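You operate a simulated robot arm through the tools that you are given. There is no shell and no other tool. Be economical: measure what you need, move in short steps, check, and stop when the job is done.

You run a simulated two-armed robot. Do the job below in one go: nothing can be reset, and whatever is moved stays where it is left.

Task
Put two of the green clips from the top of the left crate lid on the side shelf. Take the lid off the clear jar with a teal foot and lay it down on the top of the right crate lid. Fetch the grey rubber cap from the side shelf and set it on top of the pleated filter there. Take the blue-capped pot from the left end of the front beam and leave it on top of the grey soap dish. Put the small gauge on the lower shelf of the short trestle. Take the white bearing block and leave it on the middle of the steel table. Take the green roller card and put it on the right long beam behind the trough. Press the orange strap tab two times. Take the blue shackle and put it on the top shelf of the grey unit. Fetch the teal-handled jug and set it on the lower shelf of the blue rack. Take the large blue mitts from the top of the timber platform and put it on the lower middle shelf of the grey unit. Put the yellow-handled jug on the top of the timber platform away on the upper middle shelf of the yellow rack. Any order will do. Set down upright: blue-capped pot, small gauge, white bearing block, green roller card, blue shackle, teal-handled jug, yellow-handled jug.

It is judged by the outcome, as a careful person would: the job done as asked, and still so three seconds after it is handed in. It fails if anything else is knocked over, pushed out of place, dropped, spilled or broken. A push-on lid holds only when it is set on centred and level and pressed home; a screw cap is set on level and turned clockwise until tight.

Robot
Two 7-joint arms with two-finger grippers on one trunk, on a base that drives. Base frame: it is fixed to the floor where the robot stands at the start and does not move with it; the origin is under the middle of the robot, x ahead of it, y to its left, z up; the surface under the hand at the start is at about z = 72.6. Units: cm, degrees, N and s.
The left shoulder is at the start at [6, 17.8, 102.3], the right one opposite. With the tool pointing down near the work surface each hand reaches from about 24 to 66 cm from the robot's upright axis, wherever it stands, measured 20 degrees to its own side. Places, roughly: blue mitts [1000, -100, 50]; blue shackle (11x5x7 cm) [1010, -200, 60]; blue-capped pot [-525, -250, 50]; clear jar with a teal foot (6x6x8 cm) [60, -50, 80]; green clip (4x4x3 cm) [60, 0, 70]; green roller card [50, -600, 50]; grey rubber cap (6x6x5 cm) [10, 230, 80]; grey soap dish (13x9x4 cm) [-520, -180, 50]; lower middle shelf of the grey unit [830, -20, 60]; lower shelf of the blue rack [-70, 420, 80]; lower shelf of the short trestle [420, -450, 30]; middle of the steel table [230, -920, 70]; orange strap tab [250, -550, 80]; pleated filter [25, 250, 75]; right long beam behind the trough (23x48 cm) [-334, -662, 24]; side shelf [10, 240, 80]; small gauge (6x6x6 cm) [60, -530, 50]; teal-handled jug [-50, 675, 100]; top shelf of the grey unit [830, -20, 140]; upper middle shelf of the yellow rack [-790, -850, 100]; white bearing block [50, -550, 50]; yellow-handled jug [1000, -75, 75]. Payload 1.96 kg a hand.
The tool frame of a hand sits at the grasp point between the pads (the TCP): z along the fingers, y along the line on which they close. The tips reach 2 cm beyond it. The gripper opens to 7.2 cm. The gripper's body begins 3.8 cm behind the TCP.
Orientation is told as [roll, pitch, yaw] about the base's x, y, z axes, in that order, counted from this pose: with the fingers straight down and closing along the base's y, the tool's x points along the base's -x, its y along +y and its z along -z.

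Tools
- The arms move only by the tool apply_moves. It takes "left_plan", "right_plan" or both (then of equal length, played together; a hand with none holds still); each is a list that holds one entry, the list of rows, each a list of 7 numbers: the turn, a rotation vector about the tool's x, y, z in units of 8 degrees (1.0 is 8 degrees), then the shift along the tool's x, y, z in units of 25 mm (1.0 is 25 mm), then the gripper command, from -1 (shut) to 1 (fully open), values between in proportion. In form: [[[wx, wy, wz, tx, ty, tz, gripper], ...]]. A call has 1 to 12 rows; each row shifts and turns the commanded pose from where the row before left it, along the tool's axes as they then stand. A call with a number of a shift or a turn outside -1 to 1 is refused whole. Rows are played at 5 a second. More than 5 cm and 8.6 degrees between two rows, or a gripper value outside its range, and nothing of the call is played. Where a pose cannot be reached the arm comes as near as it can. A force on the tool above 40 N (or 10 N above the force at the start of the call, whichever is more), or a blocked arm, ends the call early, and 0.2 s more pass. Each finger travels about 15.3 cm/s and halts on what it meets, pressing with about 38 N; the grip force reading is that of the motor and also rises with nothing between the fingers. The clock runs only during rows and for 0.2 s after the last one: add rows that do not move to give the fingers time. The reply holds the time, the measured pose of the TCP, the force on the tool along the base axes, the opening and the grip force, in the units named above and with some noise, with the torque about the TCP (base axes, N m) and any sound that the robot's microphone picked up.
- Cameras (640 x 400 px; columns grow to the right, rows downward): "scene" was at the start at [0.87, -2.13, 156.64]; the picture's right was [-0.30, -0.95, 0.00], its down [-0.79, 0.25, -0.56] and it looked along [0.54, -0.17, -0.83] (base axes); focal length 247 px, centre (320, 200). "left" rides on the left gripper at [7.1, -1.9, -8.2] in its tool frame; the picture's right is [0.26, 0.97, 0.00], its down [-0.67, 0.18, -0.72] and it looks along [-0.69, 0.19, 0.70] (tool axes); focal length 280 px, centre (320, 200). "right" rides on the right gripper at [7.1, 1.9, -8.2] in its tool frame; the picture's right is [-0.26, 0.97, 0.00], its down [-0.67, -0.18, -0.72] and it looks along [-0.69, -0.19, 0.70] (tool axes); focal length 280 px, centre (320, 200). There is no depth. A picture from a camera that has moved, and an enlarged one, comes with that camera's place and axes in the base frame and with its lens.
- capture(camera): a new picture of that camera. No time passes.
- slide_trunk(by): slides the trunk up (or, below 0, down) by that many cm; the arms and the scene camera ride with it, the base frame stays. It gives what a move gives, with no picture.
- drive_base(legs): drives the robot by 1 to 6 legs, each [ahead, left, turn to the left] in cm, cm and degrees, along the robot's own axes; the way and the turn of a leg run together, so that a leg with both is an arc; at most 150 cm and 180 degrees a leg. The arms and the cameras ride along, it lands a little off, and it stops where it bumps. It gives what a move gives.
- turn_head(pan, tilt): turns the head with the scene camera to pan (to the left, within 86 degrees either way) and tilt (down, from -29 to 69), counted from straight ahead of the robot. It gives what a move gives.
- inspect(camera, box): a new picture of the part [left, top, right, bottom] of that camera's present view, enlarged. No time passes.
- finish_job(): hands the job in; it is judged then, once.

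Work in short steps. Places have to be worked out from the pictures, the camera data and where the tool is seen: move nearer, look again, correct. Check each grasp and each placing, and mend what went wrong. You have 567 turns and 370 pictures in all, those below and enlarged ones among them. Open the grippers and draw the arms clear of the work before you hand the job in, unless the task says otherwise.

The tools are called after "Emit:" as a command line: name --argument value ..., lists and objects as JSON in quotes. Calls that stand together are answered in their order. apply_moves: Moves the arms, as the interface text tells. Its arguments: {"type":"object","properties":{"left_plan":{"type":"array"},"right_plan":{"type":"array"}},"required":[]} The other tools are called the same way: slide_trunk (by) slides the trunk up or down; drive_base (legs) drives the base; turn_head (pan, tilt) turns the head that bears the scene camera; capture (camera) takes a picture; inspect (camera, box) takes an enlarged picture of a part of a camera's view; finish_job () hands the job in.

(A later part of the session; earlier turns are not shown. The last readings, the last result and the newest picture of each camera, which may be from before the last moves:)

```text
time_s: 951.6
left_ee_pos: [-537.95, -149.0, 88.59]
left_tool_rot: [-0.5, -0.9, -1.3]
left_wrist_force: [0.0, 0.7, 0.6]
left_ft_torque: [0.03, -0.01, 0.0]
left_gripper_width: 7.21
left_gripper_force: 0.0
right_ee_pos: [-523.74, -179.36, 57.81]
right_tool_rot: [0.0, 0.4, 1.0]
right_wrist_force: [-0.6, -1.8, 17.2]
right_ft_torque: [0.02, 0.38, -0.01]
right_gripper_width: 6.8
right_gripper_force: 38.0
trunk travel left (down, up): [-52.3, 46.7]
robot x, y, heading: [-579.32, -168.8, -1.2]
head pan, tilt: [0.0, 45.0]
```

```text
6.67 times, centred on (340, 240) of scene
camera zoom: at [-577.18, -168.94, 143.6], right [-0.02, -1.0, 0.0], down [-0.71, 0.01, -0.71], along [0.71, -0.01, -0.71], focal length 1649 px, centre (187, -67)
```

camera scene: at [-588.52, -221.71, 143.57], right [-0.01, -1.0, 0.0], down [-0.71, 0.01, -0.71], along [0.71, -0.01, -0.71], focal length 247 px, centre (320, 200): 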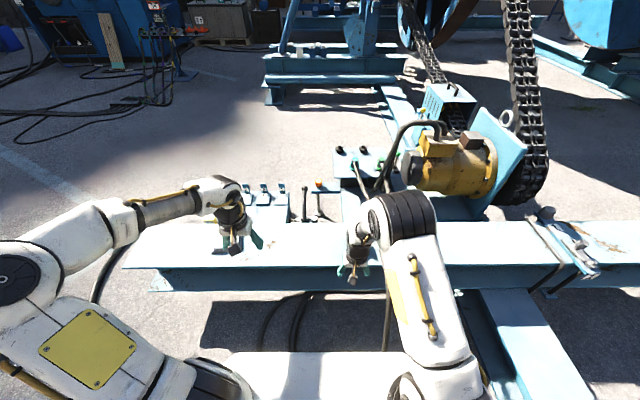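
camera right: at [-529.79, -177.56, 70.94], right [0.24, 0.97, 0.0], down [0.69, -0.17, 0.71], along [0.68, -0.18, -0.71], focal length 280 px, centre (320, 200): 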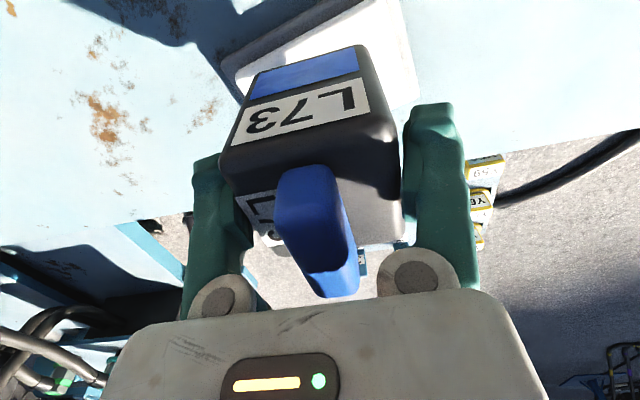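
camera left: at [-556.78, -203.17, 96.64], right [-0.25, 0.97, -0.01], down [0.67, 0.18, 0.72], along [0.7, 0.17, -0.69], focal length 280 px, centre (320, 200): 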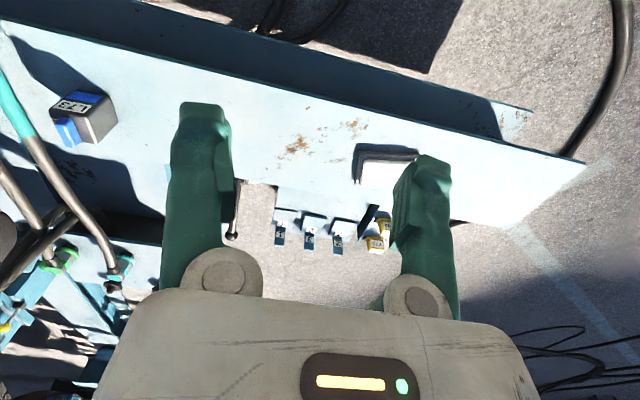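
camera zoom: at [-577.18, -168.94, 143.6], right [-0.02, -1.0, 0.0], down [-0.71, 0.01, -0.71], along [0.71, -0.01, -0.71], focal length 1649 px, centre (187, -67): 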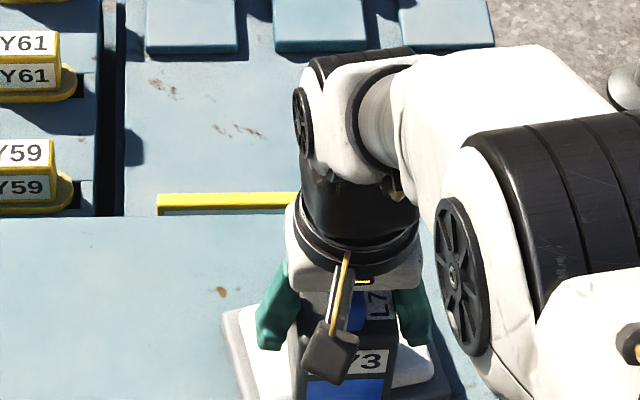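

Contact at 17 N. I open and rise straight up, then check.

Emit:
apply_moves --right_plan '[[[0, 0, 0, 0, 0, -0.05, 1], [0, 0, 0, 0, 0, 0, 1], [0, 0, 0, 0, 0, 0, 1], [0, 0, 0, 0, 0, -0.3, 1], [0, 0, 0, 0, 0, -0.5, 1], [0, 0, 0, 0, 0, -0.8, 1], [0, 0, 0, 0, 0, -0.9, 1], [0, 0, 0, 0, 0, -0.9, 1], [0, 0, 0, 0, 0, -0.9, 1], [0, 0, 0, 0.8, -0.6, 0, 1], [0, 0, 0, 0.8, -0.6, 0, 1], [0, 0, 0, 0.8, -0.6, 0, 1]]]'

Emit:
inspect --camera "scene" --box '[260, 170, 460, 310]'

```text
time_s: 954.2
left_ee_pos: [-537.81, -149.0, 88.55]
left_tool_rot: [-0.5, -0.7, -1.4]
left_wrist_force: [-0.1, 0.1, 0.3]
left_ft_torque: [0.01, 0.01, 0.04]
left_gripper_width: 7.21
left_gripper_force: 0.0
right_ee_pos: [-529.78, -184.03, 68.46]
right_tool_rot: [0.0, 0.7, 1.0]
right_wrist_force: [-0.6, -0.3, 0.4]
right_ft_torque: [0.0, 0.0, -0.01]
right_gripper_width: 7.2
right_gripper_force: 0.0
trunk travel left (down, up): [-52.3, 46.7]
robot x, y, heading: [-579.36, -168.83, -1.0]
head pan, tilt: [0.0, 45.0]
```

```text
2.86 times, centred on (360, 240) of scene
camera zoom: at [-576.98, -169.0, 143.56], right [-0.02, -1.0, 0.0], down [-0.71, 0.01, -0.71], along [0.71, -0.01, -0.71], focal length 707 px, centre (206, 86)
```

zoom: 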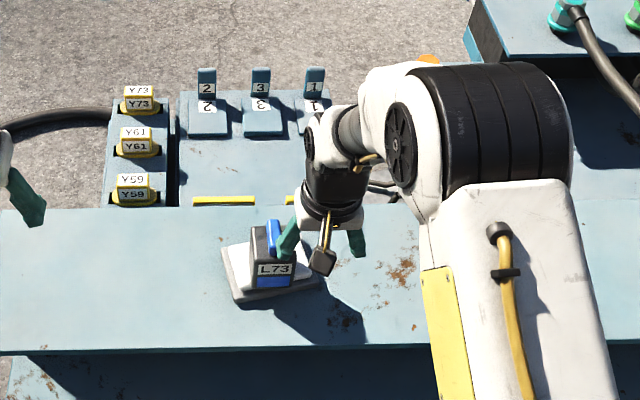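

The pot stands upright on the dish. Now back south and east to the blue beam for the bearing block and the gauge.

Emit:
drive_base --legs '[[-42, 0, 0], [0, 0, -89], [140, 0, 0], [140, 0, 0], [140, 0, 0], [140, 0, 0]]'

Emit:
slide_trunk --by 30

Emit:
drive_base --legs '[[140, 0, 0], [30, 0, 0], [0, 0, 90], [150, 0, 0], [150, 0, 0], [150, 0, 0]]'

```text
time_s: 986.8
left_ee_pos: [-592.3, -767.48, 88.4]
left_tool_rot: [-0.4, -0.7, -87.8]
left_wrist_force: [0.1, -0.3, 0.1]
left_ft_torque: [-0.01, 0.0, -0.03]
left_gripper_width: 7.19
left_gripper_force: 0.2
right_ee_pos: [-626.7, -777.69, 68.35]
right_tool_rot: [0.0, 0.8, -85.4]
right_wrist_force: [0.6, -0.1, -0.4]
right_ft_torque: [0.02, -0.02, 0.03]
right_gripper_width: 7.18
right_gripper_force: 0.1
trunk travel left (down, up): [-52.3, 46.7]
robot x, y, heading: [-614.69, -727.64, -87.5]
head pan, tilt: [0.0, 45.0]
```

```text
time_s: 989.8
left_ee_pos: [-592.29, -767.39, 118.45]
left_tool_rot: [-0.5, -0.8, -87.8]
left_wrist_force: [-0.3, 0.5, -0.9]
left_ft_torque: [-0.02, -0.01, 0.0]
left_gripper_width: 7.2
left_gripper_force: 0.1
right_ee_pos: [-626.64, -777.69, 98.54]
right_tool_rot: [0.0, 0.7, -85.4]
right_wrist_force: [-1.0, -0.2, -0.8]
right_ft_torque: [0.01, -0.02, -0.02]
right_gripper_width: 7.22
right_gripper_force: 0.1
trunk travel left (down, up): [-82.3, 16.7]
robot x, y, heading: [-614.58, -727.55, -87.6]
head pan, tilt: [0.0, 45.0]
```

```text
time_s: 1023.5
left_ee_pos: [-119.06, -835.09, 118.55]
left_tool_rot: [-0.5, -0.8, 4.1]
left_wrist_force: [0.3, 0.5, 0.5]
left_ft_torque: [-0.02, 0.0, 0.0]
left_gripper_width: 7.22
left_gripper_force: 0.0
right_ee_pos: [-107.68, -869.14, 98.54]
right_tool_rot: [0.0, 0.7, 6.4]
right_wrist_force: [0.4, -0.1, 1.2]
right_ft_torque: [-0.01, -0.01, 0.0]
right_gripper_width: 7.23
right_gripper_force: 0.0
trunk travel left (down, up): [-82.3, 16.7]
robot x, y, heading: [-158.29, -858.98, 4.5]
head pan, tilt: [0.0, 45.0]
```

Emit:
drive_base --legs '[[0, -38, -4.5], [150, 0, 0], [48, 0, 0], [105, 90, 0], [55, 47, 0]]'

Emit:
drive_base --legs '[[0, 65, 0], [0, 0, 178]]'

Emit:
turn_head --pan -30 --tilt 35

Emit:
capture --camera "scene"

```text
time_s: 1045.5
left_ee_pos: [245.22, -740.69, 118.45]
left_tool_rot: [-0.5, -0.8, -0.4]
left_wrist_force: [1.0, -0.9, 0.1]
left_ft_torque: [0.01, 0.08, 0.0]
left_gripper_width: 7.21
left_gripper_force: 0.0
right_ee_pos: [253.94, -775.43, 98.62]
right_tool_rot: [-0.1, 0.7, 2.1]
right_wrist_force: [1.1, 0.0, -0.9]
right_ft_torque: [-0.04, 0.03, 0.02]
right_gripper_width: 7.22
right_gripper_force: 0.1
trunk travel left (down, up): [-82.3, 16.7]
robot x, y, heading: [203.98, -761.24, -0.1]
head pan, tilt: [0.0, 45.0]
```

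```text
time_s: 1056.5
left_ee_pos: [163.37, -715.64, 118.48]
left_tool_rot: [-0.5, -0.9, 178.3]
left_wrist_force: [-0.3, 0.1, -0.4]
left_ft_torque: [0.01, 0.01, -0.03]
left_gripper_width: 7.21
left_gripper_force: 0.1
right_ee_pos: [155.47, -680.76, 98.64]
right_tool_rot: [0.1, 0.8, -179.5]
right_wrist_force: [-0.3, 1.1, -0.7]
right_ft_torque: [0.0, 0.01, 0.01]
right_gripper_width: 7.2
right_gripper_force: 0.0
trunk travel left (down, up): [-82.3, 16.7]
robot x, y, heading: [204.83, -696.07, 178.5]
head pan, tilt: [0.0, 45.0]
```

```text
time_s: 1057.4
left_ee_pos: [163.37, -715.84, 118.38]
left_tool_rot: [-0.5, -0.7, 178.3]
left_wrist_force: [0.4, 0.5, 0.5]
left_ft_torque: [0.0, 0.0, -0.06]
left_gripper_width: 7.22
left_gripper_force: 0.1
right_ee_pos: [155.5, -680.81, 98.39]
right_tool_rot: [0.0, 0.7, -179.4]
right_wrist_force: [0.4, -0.8, 0.2]
right_ft_torque: [0.0, 0.0, 0.01]
right_gripper_width: 7.18
right_gripper_force: 0.1
trunk travel left (down, up): [-82.3, 16.7]
robot x, y, heading: [204.89, -696.04, 178.6]
head pan, tilt: [-30.0, 35.0]
```

```text
74 pictures are left
camera scene: at [203.32, -691.66, 175.04], right [0.52, 0.85, 0.0], down [0.49, -0.3, -0.82], along [-0.7, 0.43, -0.57], focal length 247 px, centre (320, 200)
```

scene: 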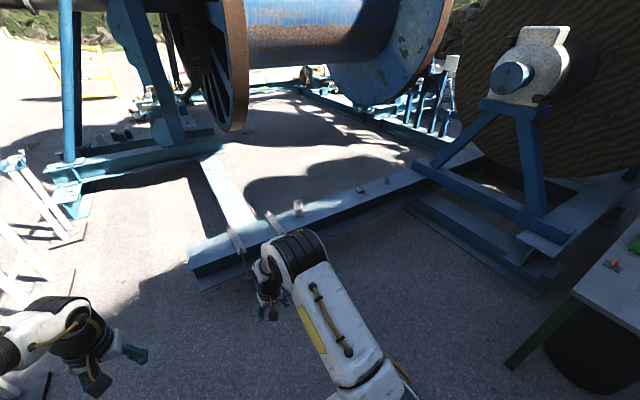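

Bearing block at about [58, -558] and gauge at about [60, -525] on the beam. I drive alongside the beam to y -550.

Emit:
drive_base --legs '[[86, 0, 1.4], [0, -143, 0]]'

Emit:
slide_trunk --by -28

Emit:
turn_head --pan 0 --tilt 45

Emit:
capture --camera "scene"

Emit:
capture --camera "right"

```text
time_s: 1068.7
left_ee_pos: [75.88, -574.09, 118.49]
left_tool_rot: [-0.5, -0.9, -178.6]
left_wrist_force: [0.2, 0.1, 0.5]
left_ft_torque: [0.01, 0.0, 0.0]
left_gripper_width: 7.21
left_gripper_force: 0.1
right_ee_pos: [66.26, -539.57, 98.55]
right_tool_rot: [-0.1, 0.7, -176.4]
right_wrist_force: [0.6, 1.1, 0.4]
right_ft_torque: [0.02, 0.01, -0.01]
right_gripper_width: 7.18
right_gripper_force: 0.1
trunk travel left (down, up): [-82.3, 16.7]
robot x, y, heading: [116.24, -552.6, -178.5]
head pan, tilt: [-30.0, 35.0]
```

```text
time_s: 1071.5
left_ee_pos: [76.06, -574.27, 90.41]
left_tool_rot: [-0.5, -0.8, -178.7]
left_wrist_force: [-0.5, -0.4, 0.3]
left_ft_torque: [-0.04, -0.02, -0.02]
left_gripper_width: 7.2
left_gripper_force: 0.0
right_ee_pos: [66.27, -539.57, 70.54]
right_tool_rot: [0.1, 0.6, -176.4]
right_wrist_force: [0.7, 0.2, -0.4]
right_ft_torque: [-0.03, 0.01, 0.01]
right_gripper_width: 7.2
right_gripper_force: 0.1
trunk travel left (down, up): [-54.3, 44.7]
robot x, y, heading: [116.22, -552.53, -178.6]
head pan, tilt: [-30.0, 35.0]
```

```text
time_s: 1072.5
left_ee_pos: [75.96, -574.15, 90.44]
left_tool_rot: [-0.5, -0.8, -178.7]
left_wrist_force: [0.6, -0.7, 0.0]
left_ft_torque: [0.02, -0.01, -0.02]
left_gripper_width: 7.22
left_gripper_force: 0.1
right_ee_pos: [66.24, -539.58, 70.5]
right_tool_rot: [0.0, 0.8, -176.4]
right_wrist_force: [0.8, -0.5, 0.3]
right_ft_torque: [-0.02, -0.01, 0.01]
right_gripper_width: 7.21
right_gripper_force: 0.2
trunk travel left (down, up): [-54.3, 44.7]
robot x, y, heading: [116.13, -552.56, -178.4]
head pan, tilt: [0.0, 45.0]
```

```text
73 pictures are left
camera scene: at [114.2, -552.42, 145.57], right [-0.03, 1.0, 0.0], down [0.71, 0.02, -0.71], along [-0.71, -0.02, -0.71], focal length 247 px, centre (320, 200)
```

scene: 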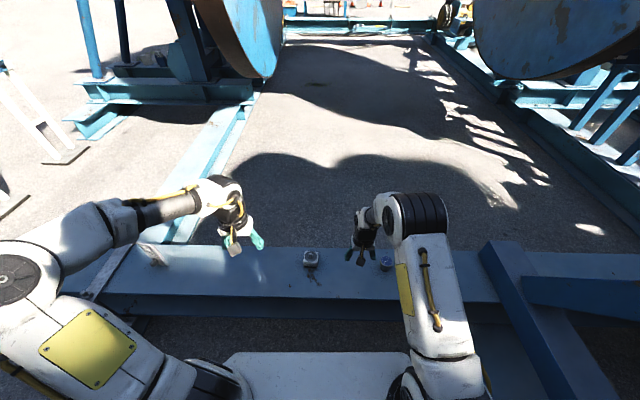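

```text
72 pictures are left
camera right: at [73.39, -541.04, 78.78], right [-0.2, -0.98, 0.0], down [-0.69, 0.14, 0.71], along [-0.69, 0.14, -0.71], focal length 280 px, centre (320, 200)
```

right: 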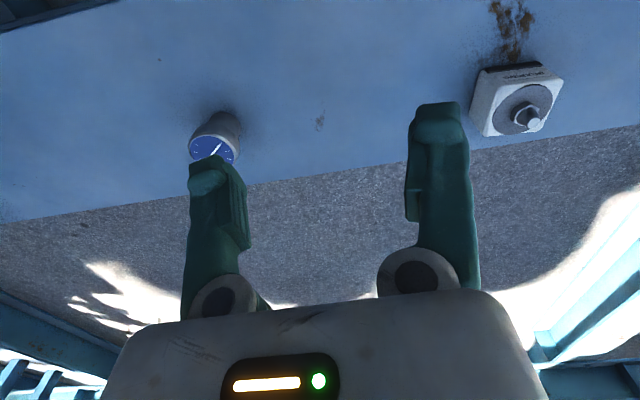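

Emit:
apply_moves --right_plan '[[[0, 0, 0, -0.43, -0.93, 0, 1], [0, 0, 0, -0.43, -0.93, 0, 1], [0, 0, 0, -0.43, -0.93, 0, 1], [0, 0, 0, -0.43, -0.93, 0.2, 1], [0, 0, 0, -0.43, -0.93, 0.3, 1], [0, 0, 0, -0.43, -0.93, 0.3, 1], [0, 0, 0, 0, 0, 0, 1]]]' --left_plan '[[[0, 0, 0, -0.9, -0.7, 0, 1], [0, 0, 0, -0.9, -0.7, 0.3, 1], [0, 0, 0, -0.9, -0.7, 0.5, 1], [0, 0, 0, -0.9, -0.7, 0.8, 1], [0, 0, 0, -0.9, -0.7, 0.9, 1], [0, 0, 0, -0.9, -0.7, 0.9, 1], [0, 0, 0, -0.9, -0.7, 0.9, 1]]]'

Emit:
capture --camera "right"

Emit:
capture --camera "left"

```text
time_s: 1074.1
left_ee_pos: [59.77, -562.16, 80.26]
left_tool_rot: [-0.5, -0.8, -178.7]
left_wrist_force: [-0.1, -0.6, -0.6]
left_ft_torque: [0.0, -0.02, 0.0]
left_gripper_width: 7.25
left_gripper_force: 0.1
right_ee_pos: [59.32, -525.87, 68.54]
right_tool_rot: [0.0, 0.8, -176.5]
right_wrist_force: [0.3, -1.3, -0.9]
right_ft_torque: [0.0, 0.0, 0.01]
right_gripper_width: 7.19
right_gripper_force: 0.0
trunk travel left (down, up): [-54.3, 44.7]
robot x, y, heading: [116.46, -552.58, -178.3]
head pan, tilt: [0.0, 45.0]
```

```text
71 pictures are left
camera right: at [66.3, -527.41, 76.83], right [-0.2, -0.98, 0.0], down [-0.69, 0.14, 0.71], along [-0.69, 0.14, -0.71], focal length 280 px, centre (320, 200)
```

right: 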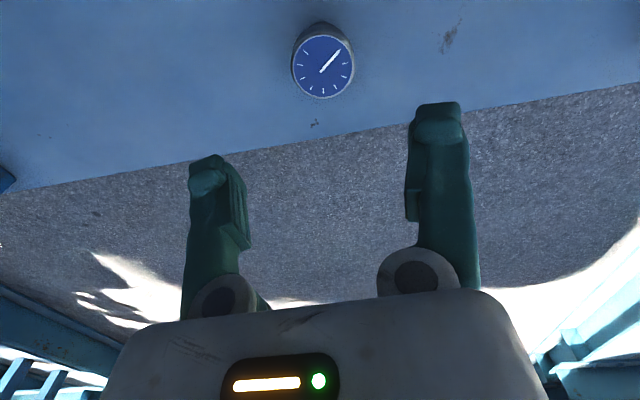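

```text
70 pictures are left
camera left: at [66.96, -560.19, 88.38], right [0.28, -0.96, -0.01], down [-0.66, -0.2, 0.72], along [-0.7, -0.2, -0.69], focal length 280 px, centre (320, 200)
```

left: 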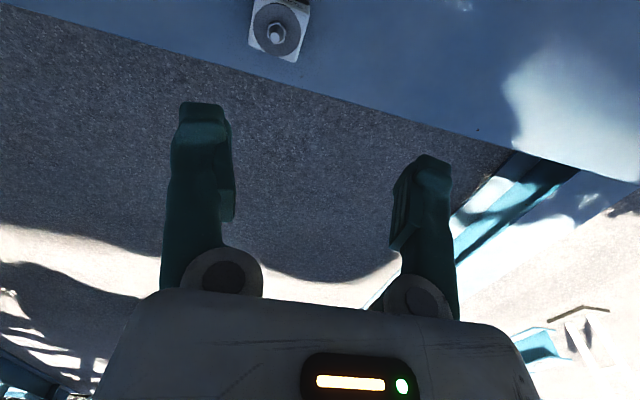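

Gauge at [58.5, -526], bearing block at about [55.5, -558]. The right hand descends on the gauge and closes; the left moves over the block.

Emit:
apply_moves --right_plan '[[[0, 0, 0, -0.3, 0, 0.8, 1], [0, 0, 0, 0, 0, 0.9, 1], [0, 0, 0, 0, 0, 0.9, 1], [0, 0, 0, 0, 0, 0.9, 1], [0, 0, 0, 0, 0, 0.9, 1], [0, 0, 0, 0, 0, 0.9, 1], [0, 0, 0, 0, 0, 0.7, 1], [0, 0, 0, 0, 0, 0.28, 1], [0, 0, 0, 0, 0, 0, 1], [0, 0, 0, 0, 0, 0, -1], [0, 0, 0, 0, 0, 0, -1], [0, 0, 0, 0, 0, 0, -1]]]' --left_plan '[[[0, 0, 0, -0.5, -0.5, 0, 1], [0, 0, 0, -0.5, -0.5, 0.3, 1], [0, 0, 0, -0.5, -0.6, 0.6, 1], [0, 0, 0, 0, 0, 0.8, 1], [0, 0, 0, 0, 0, 0.8, 1], [0, 0, 0, 0, 0, 0.8, 1], [0, 0, 0, 0, 0, 0.8, 1], [0, 0, 0, 0, 0, 0.8, 1], [0, 0, 0, 0, 0, 0.4, 1], [0, 0, 0, 0, 0, 0, 1], [0, 0, 0, 0, 0, 0, 1], [0, 0, 0, 0, 0, 0, 1]]]'

Emit:
capture --camera "left"

Emit:
capture --camera "right"

```text
time_s: 1076.7
left_ee_pos: [55.64, -558.16, 66.83]
left_tool_rot: [-0.5, -0.7, -178.8]
left_wrist_force: [0.5, 0.6, -0.9]
left_ft_torque: [0.03, 0.0, -0.02]
left_gripper_width: 7.19
left_gripper_force: 0.1
right_ee_pos: [58.61, -526.28, 54.29]
right_tool_rot: [0.0, 0.7, -176.4]
right_wrist_force: [-0.6, 0.4, 0.0]
right_ft_torque: [-0.05, 0.01, 0.02]
right_gripper_width: 4.89
right_gripper_force: 37.5
right hand out of reach, approached as far as the arm can: row 7, 8
trunk travel left (down, up): [-54.3, 44.7]
robot x, y, heading: [116.53, -552.69, -178.6]
head pan, tilt: [0.0, 45.0]
```

```text
69 pictures are left
camera left: at [62.89, -556.2, 75.03], right [0.28, -0.96, -0.01], down [-0.66, -0.2, 0.72], along [-0.7, -0.2, -0.69], focal length 280 px, centre (320, 200)
```

left: 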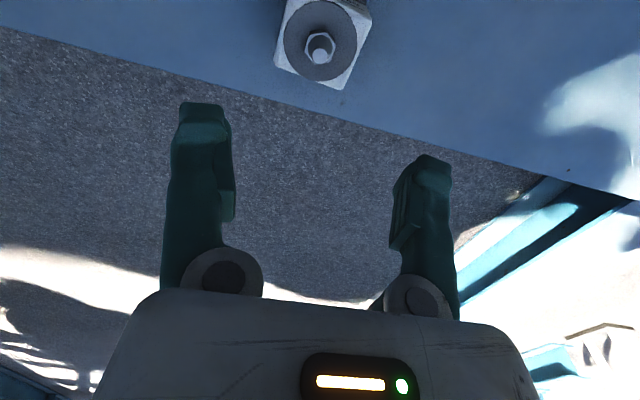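

```text
68 pictures are left
camera right: at [65.7, -527.7, 62.6], right [-0.2, -0.98, 0.0], down [-0.69, 0.14, 0.71], along [-0.69, 0.14, -0.71], focal length 280 px, centre (320, 200)
```

right: 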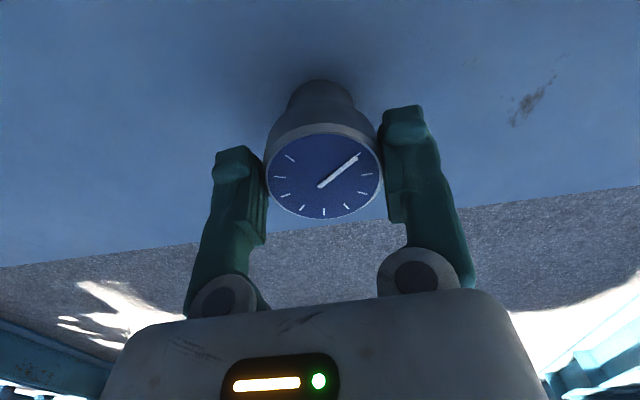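

The gauge is gripped. I lift it, drive 4 cm nearer, and lower the left hand onto the bearing block.

Emit:
apply_moves --right_plan '[[[0, 0, 0, 0, 0, -0.4, -1], [0, 0, 0, 0, 0, -0.8, -1], [0, 0, 0, 0, 0, -0.9, -1], [0, 0, 0, 0, 0, -0.9, -1], [0, 0, 0, 0.5, 0, -0.9, -1], [0, 0, 0, 0.5, 0, -0.9, -1], [0, 0, 0, 0, 0, 0, -1]]]'

Emit:
drive_base --legs '[[4, 0, 0]]'

Emit:
apply_moves --left_plan '[[[0, 0, -0.5, 0.8, 0, 0.9, 1], [0, 0, 0, 0.8, 0, 0.9, 1], [0, 0, 0, 0, 0, 0.9, 1], [0, 0, 0, 0, 0, 0.9, 1], [0, 0, 0, 0, 0, 0.8, 1], [0, 0, 0, 0, 0, 0, 1]]]'

Emit:
capture --camera "left"

```text
time_s: 1078.3
left_ee_pos: [55.63, -558.16, 66.77]
left_tool_rot: [-0.5, -0.8, -178.8]
left_wrist_force: [-0.6, -0.1, 0.0]
left_ft_torque: [0.03, 0.02, 0.01]
left_gripper_width: 7.17
left_gripper_force: 0.1
right_ee_pos: [60.84, -525.92, 66.34]
right_tool_rot: [0.0, 0.7, -176.5]
right_wrist_force: [-0.3, 0.1, -2.5]
right_ft_torque: [0.0, -0.02, 0.02]
right_gripper_width: 4.92
right_gripper_force: 37.6
trunk travel left (down, up): [-54.3, 44.7]
robot x, y, heading: [116.59, -552.42, -178.6]
head pan, tilt: [0.0, 45.0]
```

```text
time_s: 1079.2
left_ee_pos: [51.58, -558.19, 66.81]
left_tool_rot: [-0.6, -0.8, -178.7]
left_wrist_force: [-1.2, -0.4, 0.0]
left_ft_torque: [0.04, -0.01, 0.01]
left_gripper_width: 7.19
left_gripper_force: 0.0
right_ee_pos: [56.75, -526.16, 66.12]
right_tool_rot: [-0.1, 0.8, -176.3]
right_wrist_force: [-0.6, 0.2, -2.4]
right_ft_torque: [-0.01, -0.06, -0.02]
right_gripper_width: 4.9
right_gripper_force: 38.6
trunk travel left (down, up): [-54.3, 44.7]
robot x, y, heading: [112.24, -552.41, -178.9]
head pan, tilt: [0.0, 45.0]
```

```text
time_s: 1080.6
left_ee_pos: [55.57, -557.98, 55.84]
left_tool_rot: [-0.6, -0.8, -174.8]
left_wrist_force: [0.7, -0.9, 0.4]
left_ft_torque: [-0.02, 0.01, 0.03]
left_gripper_width: 7.21
left_gripper_force: 0.1
right_ee_pos: [56.8, -526.09, 66.22]
right_tool_rot: [-0.1, 0.7, -176.4]
right_wrist_force: [-0.5, -0.2, -1.9]
right_ft_torque: [0.0, 0.0, 0.02]
right_gripper_width: 4.89
right_gripper_force: 37.5
trunk travel left (down, up): [-54.3, 44.7]
robot x, y, heading: [112.49, -552.62, -178.4]
head pan, tilt: [0.0, 45.0]
```

```text
67 pictures are left
camera left: at [62.57, -555.54, 64.02], right [0.35, -0.94, -0.01], down [-0.64, -0.25, 0.72], along [-0.68, -0.24, -0.69], focal length 280 px, centre (320, 200)
```

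left: 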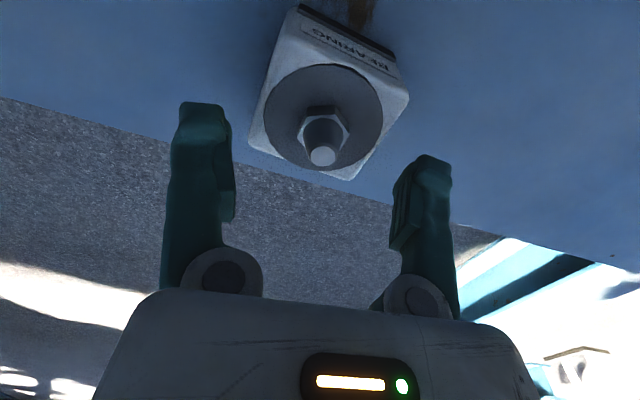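

The block is centred but I turned the wrong way; I rotate back 10 degrees, descend to z 51.6 and close.

Emit:
apply_moves --left_plan '[[[0, 0, 0.62, 0, 0, 0, 1], [0, 0, 0.62, 0, 0, 0.3, 1], [0, 0, 0, 0, 0, 0.5, 1], [0, 0, 0, 0, 0, 0.5, 1], [0, 0, 0, 0, 0, 0.3, 1], [0, 0, 0, 0, 0, 0, 1], [0, 0, 0, 0, 0, 0, -1], [0, 0, 0, 0, 0, 0, -1], [0, 0, 0, 0, 0, 0, -1]]]'

Emit:
capture --camera "left"

```text
time_s: 1082.6
left_ee_pos: [56.3, -558.7, 52.89]
left_tool_rot: [-0.3, -0.9, 175.3]
left_wrist_force: [-1.8, 1.2, 3.1]
left_ft_torque: [-0.21, 0.11, -0.07]
left_gripper_width: 6.07
left_gripper_force: 37.9
left hand out of reach, approached as far as the arm can: row 3, 4, 5
right_ee_pos: [56.7, -526.23, 66.24]
right_tool_rot: [0.0, 0.7, -176.4]
right_wrist_force: [-0.8, -0.2, -0.9]
right_ft_torque: [0.0, -0.01, 0.03]
right_gripper_width: 4.94
right_gripper_force: 38.1
trunk travel left (down, up): [-54.3, 44.7]
robot x, y, heading: [112.44, -552.57, -178.6]
head pan, tilt: [0.0, 45.0]
```

```text
66 pictures are left
camera left: at [63.67, -557.42, 60.97], right [0.18, -0.98, -0.01], down [-0.68, -0.13, 0.72], along [-0.71, -0.12, -0.69], focal length 280 px, centre (320, 200)
```

left: 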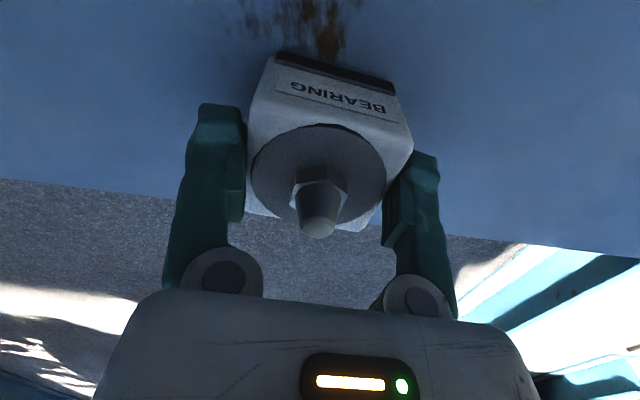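

Gripped (6.1 cm). I lift both clear and check.

Emit:
apply_moves --left_plan '[[[0, 0, 0, 0, 0, -0.3, -1], [0, 0, 0, 0, 0, -0.7, -1], [0, 0, 0, 0.3, 0, -0.9, -1], [0, 0, 0, 0.3, 0, -0.9, -1], [0, 0, 0, 0.3, 0, -0.9, -1], [0, 0, 0, 0.3, 0, -0.9, -1], [0, 0, 0, 0, 0, 0, -1]]]'

Emit:
drive_base --legs '[[-12, 0, 0]]'

Emit:
capture --camera "left"

```text
time_s: 1084.2
left_ee_pos: [59.33, -559.1, 64.15]
left_tool_rot: [-0.4, -0.8, 175.4]
left_wrist_force: [-0.7, 0.0, -3.9]
left_ft_torque: [-0.01, -0.04, 0.0]
left_gripper_width: 6.06
left_gripper_force: 38.0
right_ee_pos: [56.72, -526.09, 66.15]
right_tool_rot: [0.1, 0.7, -176.4]
right_wrist_force: [0.4, 0.0, -1.7]
right_ft_torque: [0.03, -0.02, 0.05]
right_gripper_width: 4.89
right_gripper_force: 37.5
trunk travel left (down, up): [-54.3, 44.7]
robot x, y, heading: [112.24, -552.64, -178.2]
head pan, tilt: [0.0, 45.0]
```

```text
time_s: 1085.4
left_ee_pos: [71.45, -558.62, 64.23]
left_tool_rot: [-0.3, -0.9, 175.4]
left_wrist_force: [-0.2, 0.0, -5.1]
left_ft_torque: [-0.01, -0.03, 0.02]
left_gripper_width: 6.09
left_gripper_force: 37.9
right_ee_pos: [68.87, -525.75, 66.25]
right_tool_rot: [0.0, 0.6, -176.4]
right_wrist_force: [-0.5, 0.7, -0.7]
right_ft_torque: [0.0, 0.0, 0.01]
right_gripper_width: 4.92
right_gripper_force: 38.5
trunk travel left (down, up): [-54.3, 44.7]
robot x, y, heading: [124.5, -552.33, -178.2]
head pan, tilt: [0.0, 45.0]
```

```text
65 pictures are left
camera left: at [78.89, -557.44, 72.36], right [0.18, -0.98, -0.01], down [-0.68, -0.13, 0.72], along [-0.71, -0.12, -0.69], focal length 280 px, centre (320, 200)
```

left: 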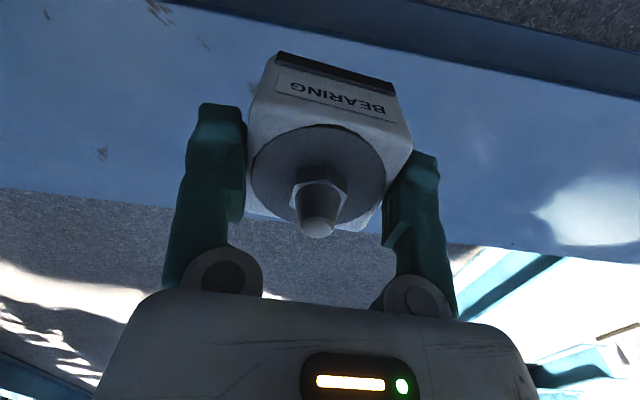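

Both held. I drive to the steel table: down past the bench, then turn to face it.

Emit:
slide_trunk --by 25

Emit:
drive_base --legs '[[0, 143, 0], [-95, 0, 0], [0, 0, 88.5], [70, 0, 0]]'

Emit:
turn_head --pan 0 --tilt 35

Emit:
capture --camera "scene"

```text
time_s: 1088.0
left_ee_pos: [71.44, -558.62, 89.13]
left_tool_rot: [-0.5, -0.8, 175.3]
left_wrist_force: [0.9, -0.4, -4.5]
left_ft_torque: [-0.01, -0.04, 0.01]
left_gripper_width: 6.02
left_gripper_force: 37.8
right_ee_pos: [68.76, -525.8, 91.18]
right_tool_rot: [0.0, 0.8, -176.3]
right_wrist_force: [-0.6, 0.0, -2.1]
right_ft_torque: [0.0, -0.01, 0.02]
right_gripper_width: 4.91
right_gripper_force: 38.1
trunk travel left (down, up): [-79.3, 19.7]
robot x, y, heading: [124.15, -552.32, -178.3]
head pan, tilt: [0.0, 45.0]
```

```text
time_s: 1106.8
left_ee_pos: [230.23, -814.68, 89.14]
left_tool_rot: [-0.4, -0.8, -95.1]
left_wrist_force: [0.6, -0.3, -6.1]
left_ft_torque: [0.0, 0.02, 0.02]
left_gripper_width: 6.0
left_gripper_force: 37.9
right_ee_pos: [197.4, -817.07, 91.23]
right_tool_rot: [0.0, 0.7, -86.9]
right_wrist_force: [0.2, 0.3, -1.9]
right_ft_torque: [0.02, -0.03, 0.07]
right_gripper_width: 4.89
right_gripper_force: 38.3
trunk travel left (down, up): [-79.3, 19.7]
robot x, y, heading: [224.56, -761.98, -89.0]
head pan, tilt: [0.0, 45.0]
```

```text
time_s: 1107.6
left_ee_pos: [230.21, -814.69, 89.03]
left_tool_rot: [-0.4, -0.7, -95.1]
left_wrist_force: [-1.5, -0.1, -5.0]
left_ft_torque: [0.06, -0.02, 0.02]
left_gripper_width: 5.96
left_gripper_force: 37.7
right_ee_pos: [197.36, -817.32, 91.15]
right_tool_rot: [0.1, 0.8, -86.8]
right_wrist_force: [0.3, 0.6, -1.7]
right_ft_torque: [-0.03, 0.03, 0.0]
right_gripper_width: 4.9
right_gripper_force: 37.8
trunk travel left (down, up): [-79.3, 19.7]
robot x, y, heading: [224.17, -761.59, -89.1]
head pan, tilt: [0.0, 35.0]
```

```text
64 pictures are left
camera scene: at [224.23, -764.77, 172.04], right [-1.0, -0.02, 0.0], down [-0.01, 0.57, -0.82], along [0.02, -0.82, -0.57], focal length 247 px, centre (320, 200)
```

scene: 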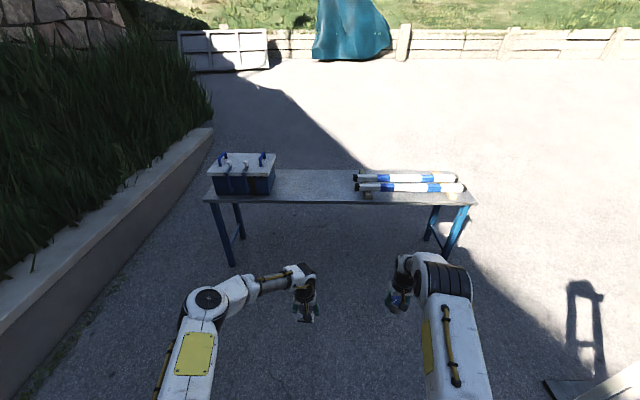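

The table's middle at about [228, -923] is free between the blue box and the tubes. I raise the right hand a bit and drive up.

Emit:
apply_moves --right_plan '[[[0, 0, 0, 0.9, 0, -0.6, -1], [0, 0, 0, 0.9, 0, -0.6, -1], [0, 0, 0, 0.9, 0, -0.6, -1], [0, 0, 0, 0.9, 0, -0.6, -1], [0, 0, 0, 0.9, 0, -0.6, -1], [0, 0, 0, 0.9, 0, 0, -1]]]'

Emit:
drive_base --legs '[[102, 0, 0]]'

Emit:
capture --camera "left"

Emit:
capture --camera "scene"

```text
time_s: 1109.0
left_ee_pos: [230.19, -814.71, 89.27]
left_tool_rot: [-0.5, -0.8, -95.1]
left_wrist_force: [-0.5, -1.2, -5.2]
left_ft_torque: [0.02, -0.02, 0.02]
left_gripper_width: 5.96
left_gripper_force: 37.7
right_ee_pos: [196.76, -803.65, 98.94]
right_tool_rot: [0.0, 0.7, -86.7]
right_wrist_force: [-1.0, 0.1, -1.3]
right_ft_torque: [0.0, 0.0, 0.0]
right_gripper_width: 4.93
right_gripper_force: 37.9
trunk travel left (down, up): [-79.3, 19.7]
robot x, y, heading: [224.35, -761.84, -89.0]
head pan, tilt: [0.0, 35.0]
```

```text
time_s: 1114.2
left_ee_pos: [231.56, -914.76, 89.08]
left_tool_rot: [-0.4, -0.7, -95.4]
left_wrist_force: [0.4, -0.4, -5.7]
left_ft_torque: [0.05, 0.02, -0.02]
left_gripper_width: 5.95
left_gripper_force: 37.5
right_ee_pos: [198.08, -903.63, 99.01]
right_tool_rot: [-0.1, 0.8, -87.1]
right_wrist_force: [0.4, -0.2, -1.5]
right_ft_torque: [0.05, 0.01, -0.04]
right_gripper_width: 4.91
right_gripper_force: 37.4
trunk travel left (down, up): [-79.3, 19.7]
robot x, y, heading: [225.71, -861.78, -89.3]
head pan, tilt: [0.0, 35.0]
```

```text
63 pictures are left
camera left: at [230.46, -907.5, 97.3], right [0.99, 0.17, -0.01], down [0.13, -0.68, 0.72], along [0.12, -0.71, -0.69], focal length 280 px, centre (320, 200)
```

left: 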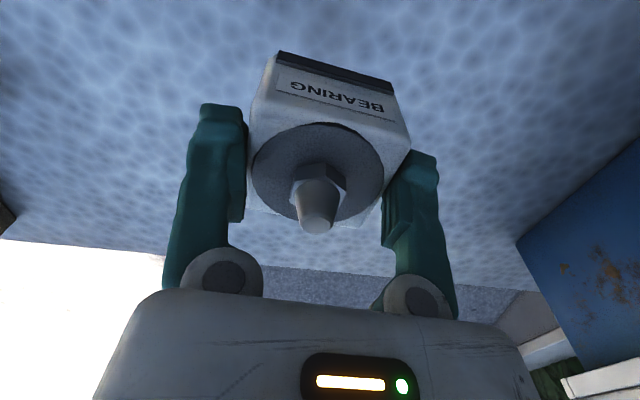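

```text
62 pictures are left
camera scene: at [225.86, -864.77, 172.04], right [-1.0, -0.01, 0.0], down [-0.01, 0.57, -0.82], along [0.01, -0.82, -0.57], focal length 247 px, centre (320, 200)
```

scene: 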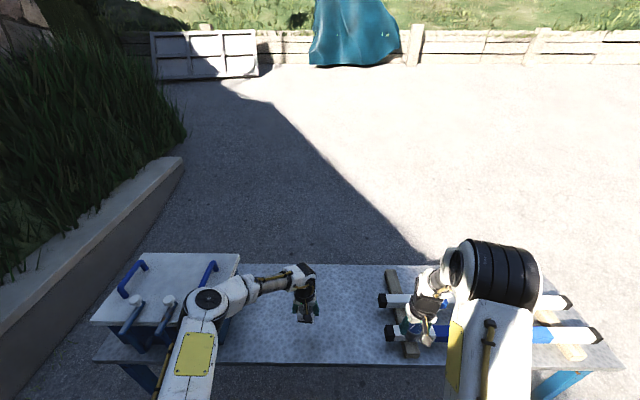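

I move the block 9 cm further to the table's middle line and lower it.

Emit:
apply_moves --left_plan '[[[0, 0, 0, -0.6, 0, 0.6, -1], [0, 0, 0, -0.6, 0, 0.6, -1], [0, 0, 0, -0.6, 0, 0.6, -1], [0, 0, 0, -0.6, 0, 0.7, -1], [0, 0, 0, -0.6, 0, 0.7, -1], [0, 0, 0, -0.6, 0, 0.6, -1], [0, 0, 0, 0, 0, 0.2, -1], [0, 0, 0, 0, 0, 0.15, -1], [0, 0, 0, 0, 0, 0.15, -1], [0, 0, 0, 0, 0, 0.15, -1], [0, 0, 0, 0, 0, 0, -1]]]'

```text
time_s: 1116.6
left_ee_pos: [231.96, -919.73, 80.88]
left_tool_rot: [-0.4, -0.8, -95.4]
left_wrist_force: [-0.1, 0.4, -4.2]
left_ft_torque: [0.02, 0.01, 0.0]
left_gripper_width: 5.95
left_gripper_force: 37.7
left hand out of reach, approached as far as the arm can: row 4, 5, 6, 7, 9
right_ee_pos: [198.01, -903.64, 98.96]
right_tool_rot: [0.0, 0.8, -87.1]
right_wrist_force: [-0.4, 0.1, -2.7]
right_ft_torque: [0.02, 0.02, 0.0]
right_gripper_width: 4.94
right_gripper_force: 38.4
trunk travel left (down, up): [-79.3, 19.7]
robot x, y, heading: [225.37, -861.95, -89.3]
head pan, tilt: [0.0, 35.0]
```

Emit:
drive_base --legs '[[5, 0, 0]]'

Emit:
apply_moves --left_plan '[[[0, 0, 0, 0, 0, 0.3, -1], [0, 0, 0, 0, 0, 0.3, -1], [0, 0, 0, 0, 0, 0.2, -1], [0, 0, 0, 0, 0, 0.15, -1], [0, 0, 0, 0, 0, 0.15, -1], [0, 0, 0, 0, 0, 0.1, -1], [0, 0, 0, 0, 0, 0, -1]]]'

```text
time_s: 1117.5
left_ee_pos: [231.92, -924.6, 81.06]
left_tool_rot: [-0.4, -0.8, -95.5]
left_wrist_force: [0.4, 0.0, -4.9]
left_ft_torque: [0.04, -0.01, -0.03]
left_gripper_width: 5.98
left_gripper_force: 38.3
right_ee_pos: [198.12, -908.62, 98.98]
right_tool_rot: [0.0, 0.7, -87.1]
right_wrist_force: [0.6, 0.0, -2.0]
right_ft_torque: [-0.02, -0.03, 0.0]
right_gripper_width: 4.9
right_gripper_force: 37.8
trunk travel left (down, up): [-79.3, 19.7]
robot x, y, heading: [225.82, -866.7, -89.3]
head pan, tilt: [0.0, 35.0]
```

```text
time_s: 1118.8
left_ee_pos: [232.49, -923.7, 79.13]
left_tool_rot: [-0.6, -1.4, -95.2]
left_wrist_force: [-2.2, 7.3, 19.3]
left_ft_torque: [0.83, -0.58, 0.21]
left_gripper_width: 5.97
left_gripper_force: 38.1
left hand out of reach, approached as far as the arm can: row 1, 2, 5
right_ee_pos: [198.19, -908.31, 98.99]
right_tool_rot: [0.1, 0.6, -87.1]
right_wrist_force: [0.2, 0.2, -1.5]
right_ft_torque: [0.02, 0.04, 0.0]
right_gripper_width: 4.91
right_gripper_force: 38.3
trunk travel left (down, up): [-79.3, 19.7]
robot x, y, heading: [225.6, -866.48, -89.1]
head pan, tilt: [0.0, 35.0]
stopped in row 6 (left hand): the force on the tool passed its limit at 42 N (the readings are from after the stop); the commanded pose is now the measured one
```

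Contact (table z≈74.6). I ease, open and rise.

Emit:
apply_moves --left_plan '[[[0, 0, 0, 0, 0, -0.06, -1], [0, 0, 0, 0, 0, 0, 1], [0, 0, 0, 0, 0, 0, 1], [0, 0, 0, 0, 0, -0.3, 1], [0, 0, 0, 0.2, 0, -0.5, 1], [0, 0, 0, 0.4, 0, -0.8, 1], [0, 0, 0, 0.6, 0, -0.8, 1], [0, 0, 0, 0.8, 0, -0.8, 1], [0, 0, 0, 0.8, 0, -0.8, 1]]]'

Emit:
capture --camera "left"

```text
time_s: 1120.8
left_ee_pos: [233.29, -916.58, 88.87]
left_tool_rot: [-0.4, -1.1, -95.5]
left_wrist_force: [1.2, 0.2, 0.0]
left_ft_torque: [0.0, 0.01, 0.0]
left_gripper_width: 7.22
left_gripper_force: 0.1
right_ee_pos: [198.31, -908.58, 98.98]
right_tool_rot: [-0.1, 0.6, -87.1]
right_wrist_force: [-0.3, 0.3, -2.1]
right_ft_torque: [0.03, 0.02, 0.0]
right_gripper_width: 4.92
right_gripper_force: 38.2
trunk travel left (down, up): [-79.3, 19.7]
robot x, y, heading: [225.97, -867.19, -89.2]
head pan, tilt: [0.0, 35.0]
```

```text
61 pictures are left
camera left: at [232.17, -909.29, 96.99], right [0.99, 0.17, -0.01], down [0.13, -0.67, 0.73], along [0.11, -0.72, -0.69], focal length 280 px, centre (320, 200)
```

left: 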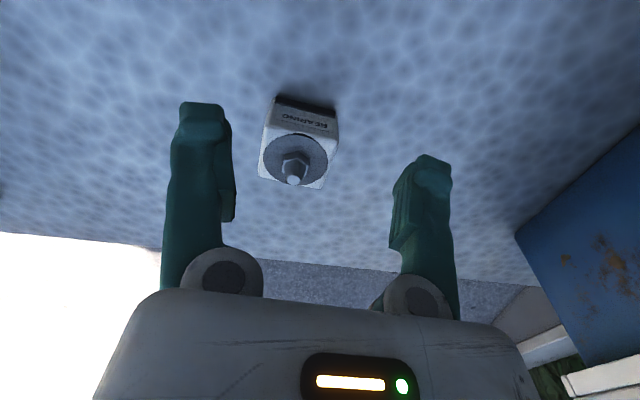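

The block stands in the middle of the steel table. Now the gauge: I back away and drive into the corridor to the short trestle.

Emit:
drive_base --legs '[[-105, 0, 0], [0, 0, 89], [112, 0, 0], [0, 150, 0], [0, 120, 0]]'

Emit:
turn_head --pan 15 --tilt 35

Emit:
capture --camera "scene"

```text
time_s: 1148.0
left_ee_pos: [392.85, -489.12, 88.94]
left_tool_rot: [-0.5, -1.2, -6.9]
left_wrist_force: [0.0, 0.3, -0.3]
left_ft_torque: [0.02, 0.02, -0.01]
left_gripper_width: 7.2
left_gripper_force: 0.2
right_ee_pos: [383.73, -523.86, 98.77]
right_tool_rot: [0.0, 0.8, 1.3]
right_wrist_force: [0.6, 0.0, -1.6]
right_ft_torque: [0.01, -0.02, 0.01]
right_gripper_width: 4.93
right_gripper_force: 38.0
trunk travel left (down, up): [-79.3, 19.7]
robot x, y, heading: [342.78, -495.27, -0.8]
head pan, tilt: [0.0, 35.0]
```

```text
time_s: 1148.8
left_ee_pos: [392.83, -488.96, 89.0]
left_tool_rot: [-0.4, -1.2, -6.9]
left_wrist_force: [0.5, 0.0, -0.2]
left_ft_torque: [-0.04, 0.0, 0.0]
left_gripper_width: 7.19
left_gripper_force: 0.1
right_ee_pos: [383.85, -524.01, 98.88]
right_tool_rot: [0.1, 0.7, 1.3]
right_wrist_force: [0.0, 0.0, -2.6]
right_ft_torque: [-0.02, -0.01, 0.01]
right_gripper_width: 4.89
right_gripper_force: 38.3
trunk travel left (down, up): [-79.3, 19.7]
robot x, y, heading: [342.95, -495.44, -0.7]
head pan, tilt: [15.0, 35.0]
```

```text
60 pictures are left
camera scene: at [345.52, -492.91, 172.05], right [0.25, -0.97, 0.0], down [-0.56, -0.14, -0.82], along [0.79, 0.2, -0.57], focal length 247 px, centre (320, 200)
```

scene: 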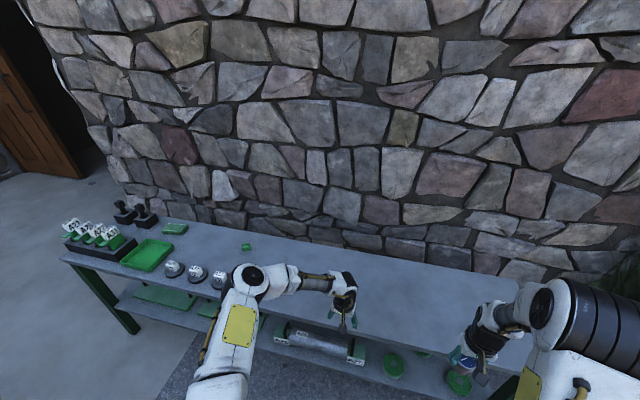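

I back up, lower the trunk and look under the tabletop at the lower shelf.

Emit:
drive_base --legs '[[-20, 30, 0.7]]'

Emit:
slide_trunk --by -40

Emit:
slide_trunk --by -12

Emit:
turn_head --pan 0 --tilt 40

Emit:
capture --camera "scene"

```text
time_s: 1151.0
left_ee_pos: [372.89, -459.22, 88.86]
left_tool_rot: [-0.5, -1.2, -6.3]
left_wrist_force: [-0.9, 0.0, 0.2]
left_ft_torque: [-0.01, 0.04, -0.01]
left_gripper_width: 7.24
left_gripper_force: 0.1
right_ee_pos: [364.29, -494.06, 98.99]
right_tool_rot: [0.1, 0.6, 1.9]
right_wrist_force: [1.3, 0.4, -1.0]
right_ft_torque: [0.02, 0.02, 0.02]
right_gripper_width: 4.91
right_gripper_force: 38.1
trunk travel left (down, up): [-79.3, 19.7]
robot x, y, heading: [323.04, -465.71, -0.1]
head pan, tilt: [15.0, 35.0]
```

```text
time_s: 1154.9
left_ee_pos: [372.89, -459.12, 48.72]
left_tool_rot: [-0.5, -1.1, -6.3]
left_wrist_force: [0.8, 0.2, -0.5]
left_ft_torque: [0.03, 0.01, 0.0]
left_gripper_width: 7.19
left_gripper_force: 0.1
right_ee_pos: [364.15, -494.05, 59.01]
right_tool_rot: [0.0, 0.7, 1.9]
right_wrist_force: [0.7, 0.2, -2.1]
right_ft_torque: [0.01, 0.01, -0.01]
right_gripper_width: 4.91
right_gripper_force: 37.9
trunk travel left (down, up): [-39.3, 59.7]
robot x, y, heading: [323.15, -465.89, 0.1]
head pan, tilt: [15.0, 35.0]
```

```text
time_s: 1156.4
left_ee_pos: [373.0, -459.16, 36.86]
left_tool_rot: [-0.5, -1.3, -6.3]
left_wrist_force: [0.2, 0.0, 0.3]
left_ft_torque: [0.01, -0.03, -0.02]
left_gripper_width: 7.2
left_gripper_force: 0.0
right_ee_pos: [364.22, -494.03, 46.9]
right_tool_rot: [0.0, 0.8, 1.8]
right_wrist_force: [-0.2, 0.8, -0.7]
right_ft_torque: [-0.03, 0.01, -0.04]
right_gripper_width: 4.92
right_gripper_force: 38.1
trunk travel left (down, up): [-27.3, 71.7]
robot x, y, heading: [323.24, -466.06, -0.4]
head pan, tilt: [15.0, 35.0]
```

```text
time_s: 1157.1
left_ee_pos: [372.93, -459.04, 36.78]
left_tool_rot: [-0.6, -1.2, -6.3]
left_wrist_force: [-0.5, -0.8, 0.6]
left_ft_torque: [-0.04, -0.01, 0.01]
left_gripper_width: 7.22
left_gripper_force: 0.2
right_ee_pos: [364.24, -494.18, 46.83]
right_tool_rot: [0.0, 0.7, 1.9]
right_wrist_force: [0.4, -0.3, -0.9]
right_ft_torque: [0.01, 0.02, 0.0]
right_gripper_width: 4.89
right_gripper_force: 37.9
trunk travel left (down, up): [-27.3, 71.7]
robot x, y, heading: [323.15, -465.96, -0.2]
head pan, tilt: [0.0, 40.0]
```

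```text
59 pictures are left
camera scene: at [325.61, -465.75, 119.29], right [0.0, -1.0, 0.0], down [-0.64, 0.0, -0.77], along [0.77, 0.0, -0.64], focal length 247 px, centre (320, 200)
```

scene: 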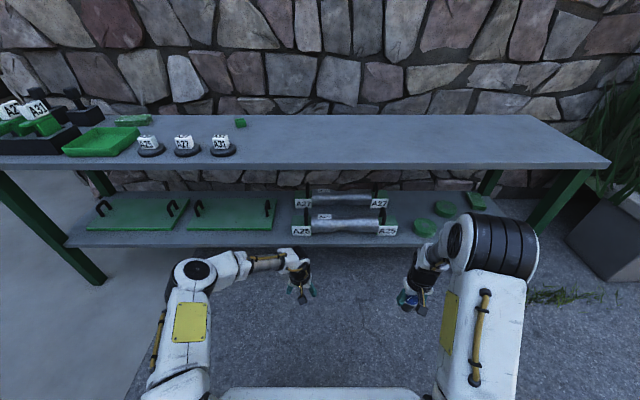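

The lower shelf (z≈30, x 402..442) has a free spot near [409, -545]. I pull the left hand back and drive to stand opposite it.

Emit:
apply_moves --left_plan '[[[0, 0, 0, 0.8, 0.5, -0.3, 1], [0, 0, 0, 0.8, 0.5, -0.3, 1], [0, 0, 0, 0.8, 0.5, -0.3, 1], [0, 0, 0, 0.8, 0.5, -0.3, 1], [0, 0, 0, 0.8, 0.5, -0.3, 1], [0, 0, 0, 0.8, 0.5, -0.3, 1], [0, 0, 0, 0.8, 0.5, -0.3, 1]]]'

Emit:
drive_base --legs '[[10, -55, 0.3]]'

Emit:
capture --camera "scene"

Emit:
capture --camera "right"

```text
time_s: 1158.7
left_ee_pos: [360.05, -448.8, 41.71]
left_tool_rot: [-0.5, -1.2, -6.4]
left_wrist_force: [0.2, -0.5, 0.0]
left_ft_torque: [-0.01, -0.01, -0.02]
left_gripper_width: 7.21
left_gripper_force: 0.2
right_ee_pos: [364.2, -494.08, 46.83]
right_tool_rot: [0.0, 0.7, 1.9]
right_wrist_force: [-0.7, -0.7, -0.3]
right_ft_torque: [-0.02, 0.01, 0.01]
right_gripper_width: 4.93
right_gripper_force: 38.2
trunk travel left (down, up): [-27.3, 71.7]
robot x, y, heading: [323.03, -466.31, -0.3]
head pan, tilt: [0.0, 40.0]
```

```text
time_s: 1162.0
left_ee_pos: [369.91, -504.21, 41.78]
left_tool_rot: [-0.5, -1.3, -5.7]
left_wrist_force: [-0.6, 0.8, 0.1]
left_ft_torque: [0.03, 0.01, 0.0]
left_gripper_width: 7.2
left_gripper_force: 0.1
right_ee_pos: [374.71, -549.51, 46.97]
right_tool_rot: [0.0, 0.7, 2.7]
right_wrist_force: [-0.6, 0.9, -2.1]
right_ft_torque: [-0.02, 0.01, -0.01]
right_gripper_width: 4.93
right_gripper_force: 37.9
trunk travel left (down, up): [-27.3, 71.7]
robot x, y, heading: [333.22, -521.33, 0.2]
head pan, tilt: [0.0, 40.0]
```

```text
58 pictures are left
camera scene: at [335.71, -521.55, 119.29], right [0.01, -1.0, 0.0], down [-0.64, -0.01, -0.77], along [0.77, 0.01, -0.64], focal length 247 px, centre (320, 200)
```

scene: 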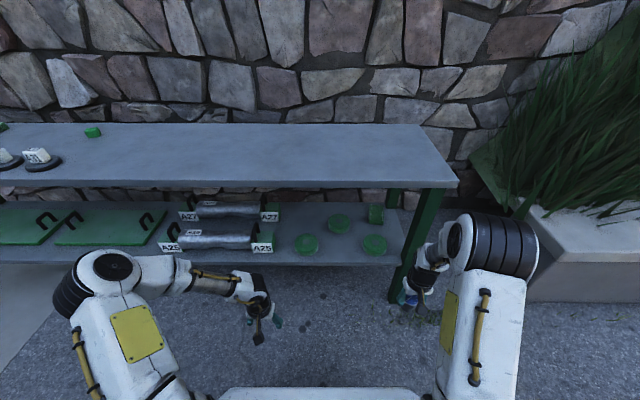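

```text
57 pictures are left
camera right: at [367.65, -547.81, 55.18], right [0.22, 0.98, 0.0], down [0.69, -0.15, 0.71], along [0.69, -0.16, -0.71], focal length 280 px, centre (320, 200)
```

right: 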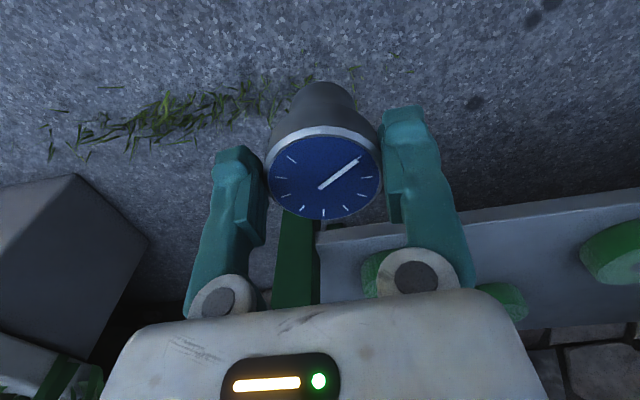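

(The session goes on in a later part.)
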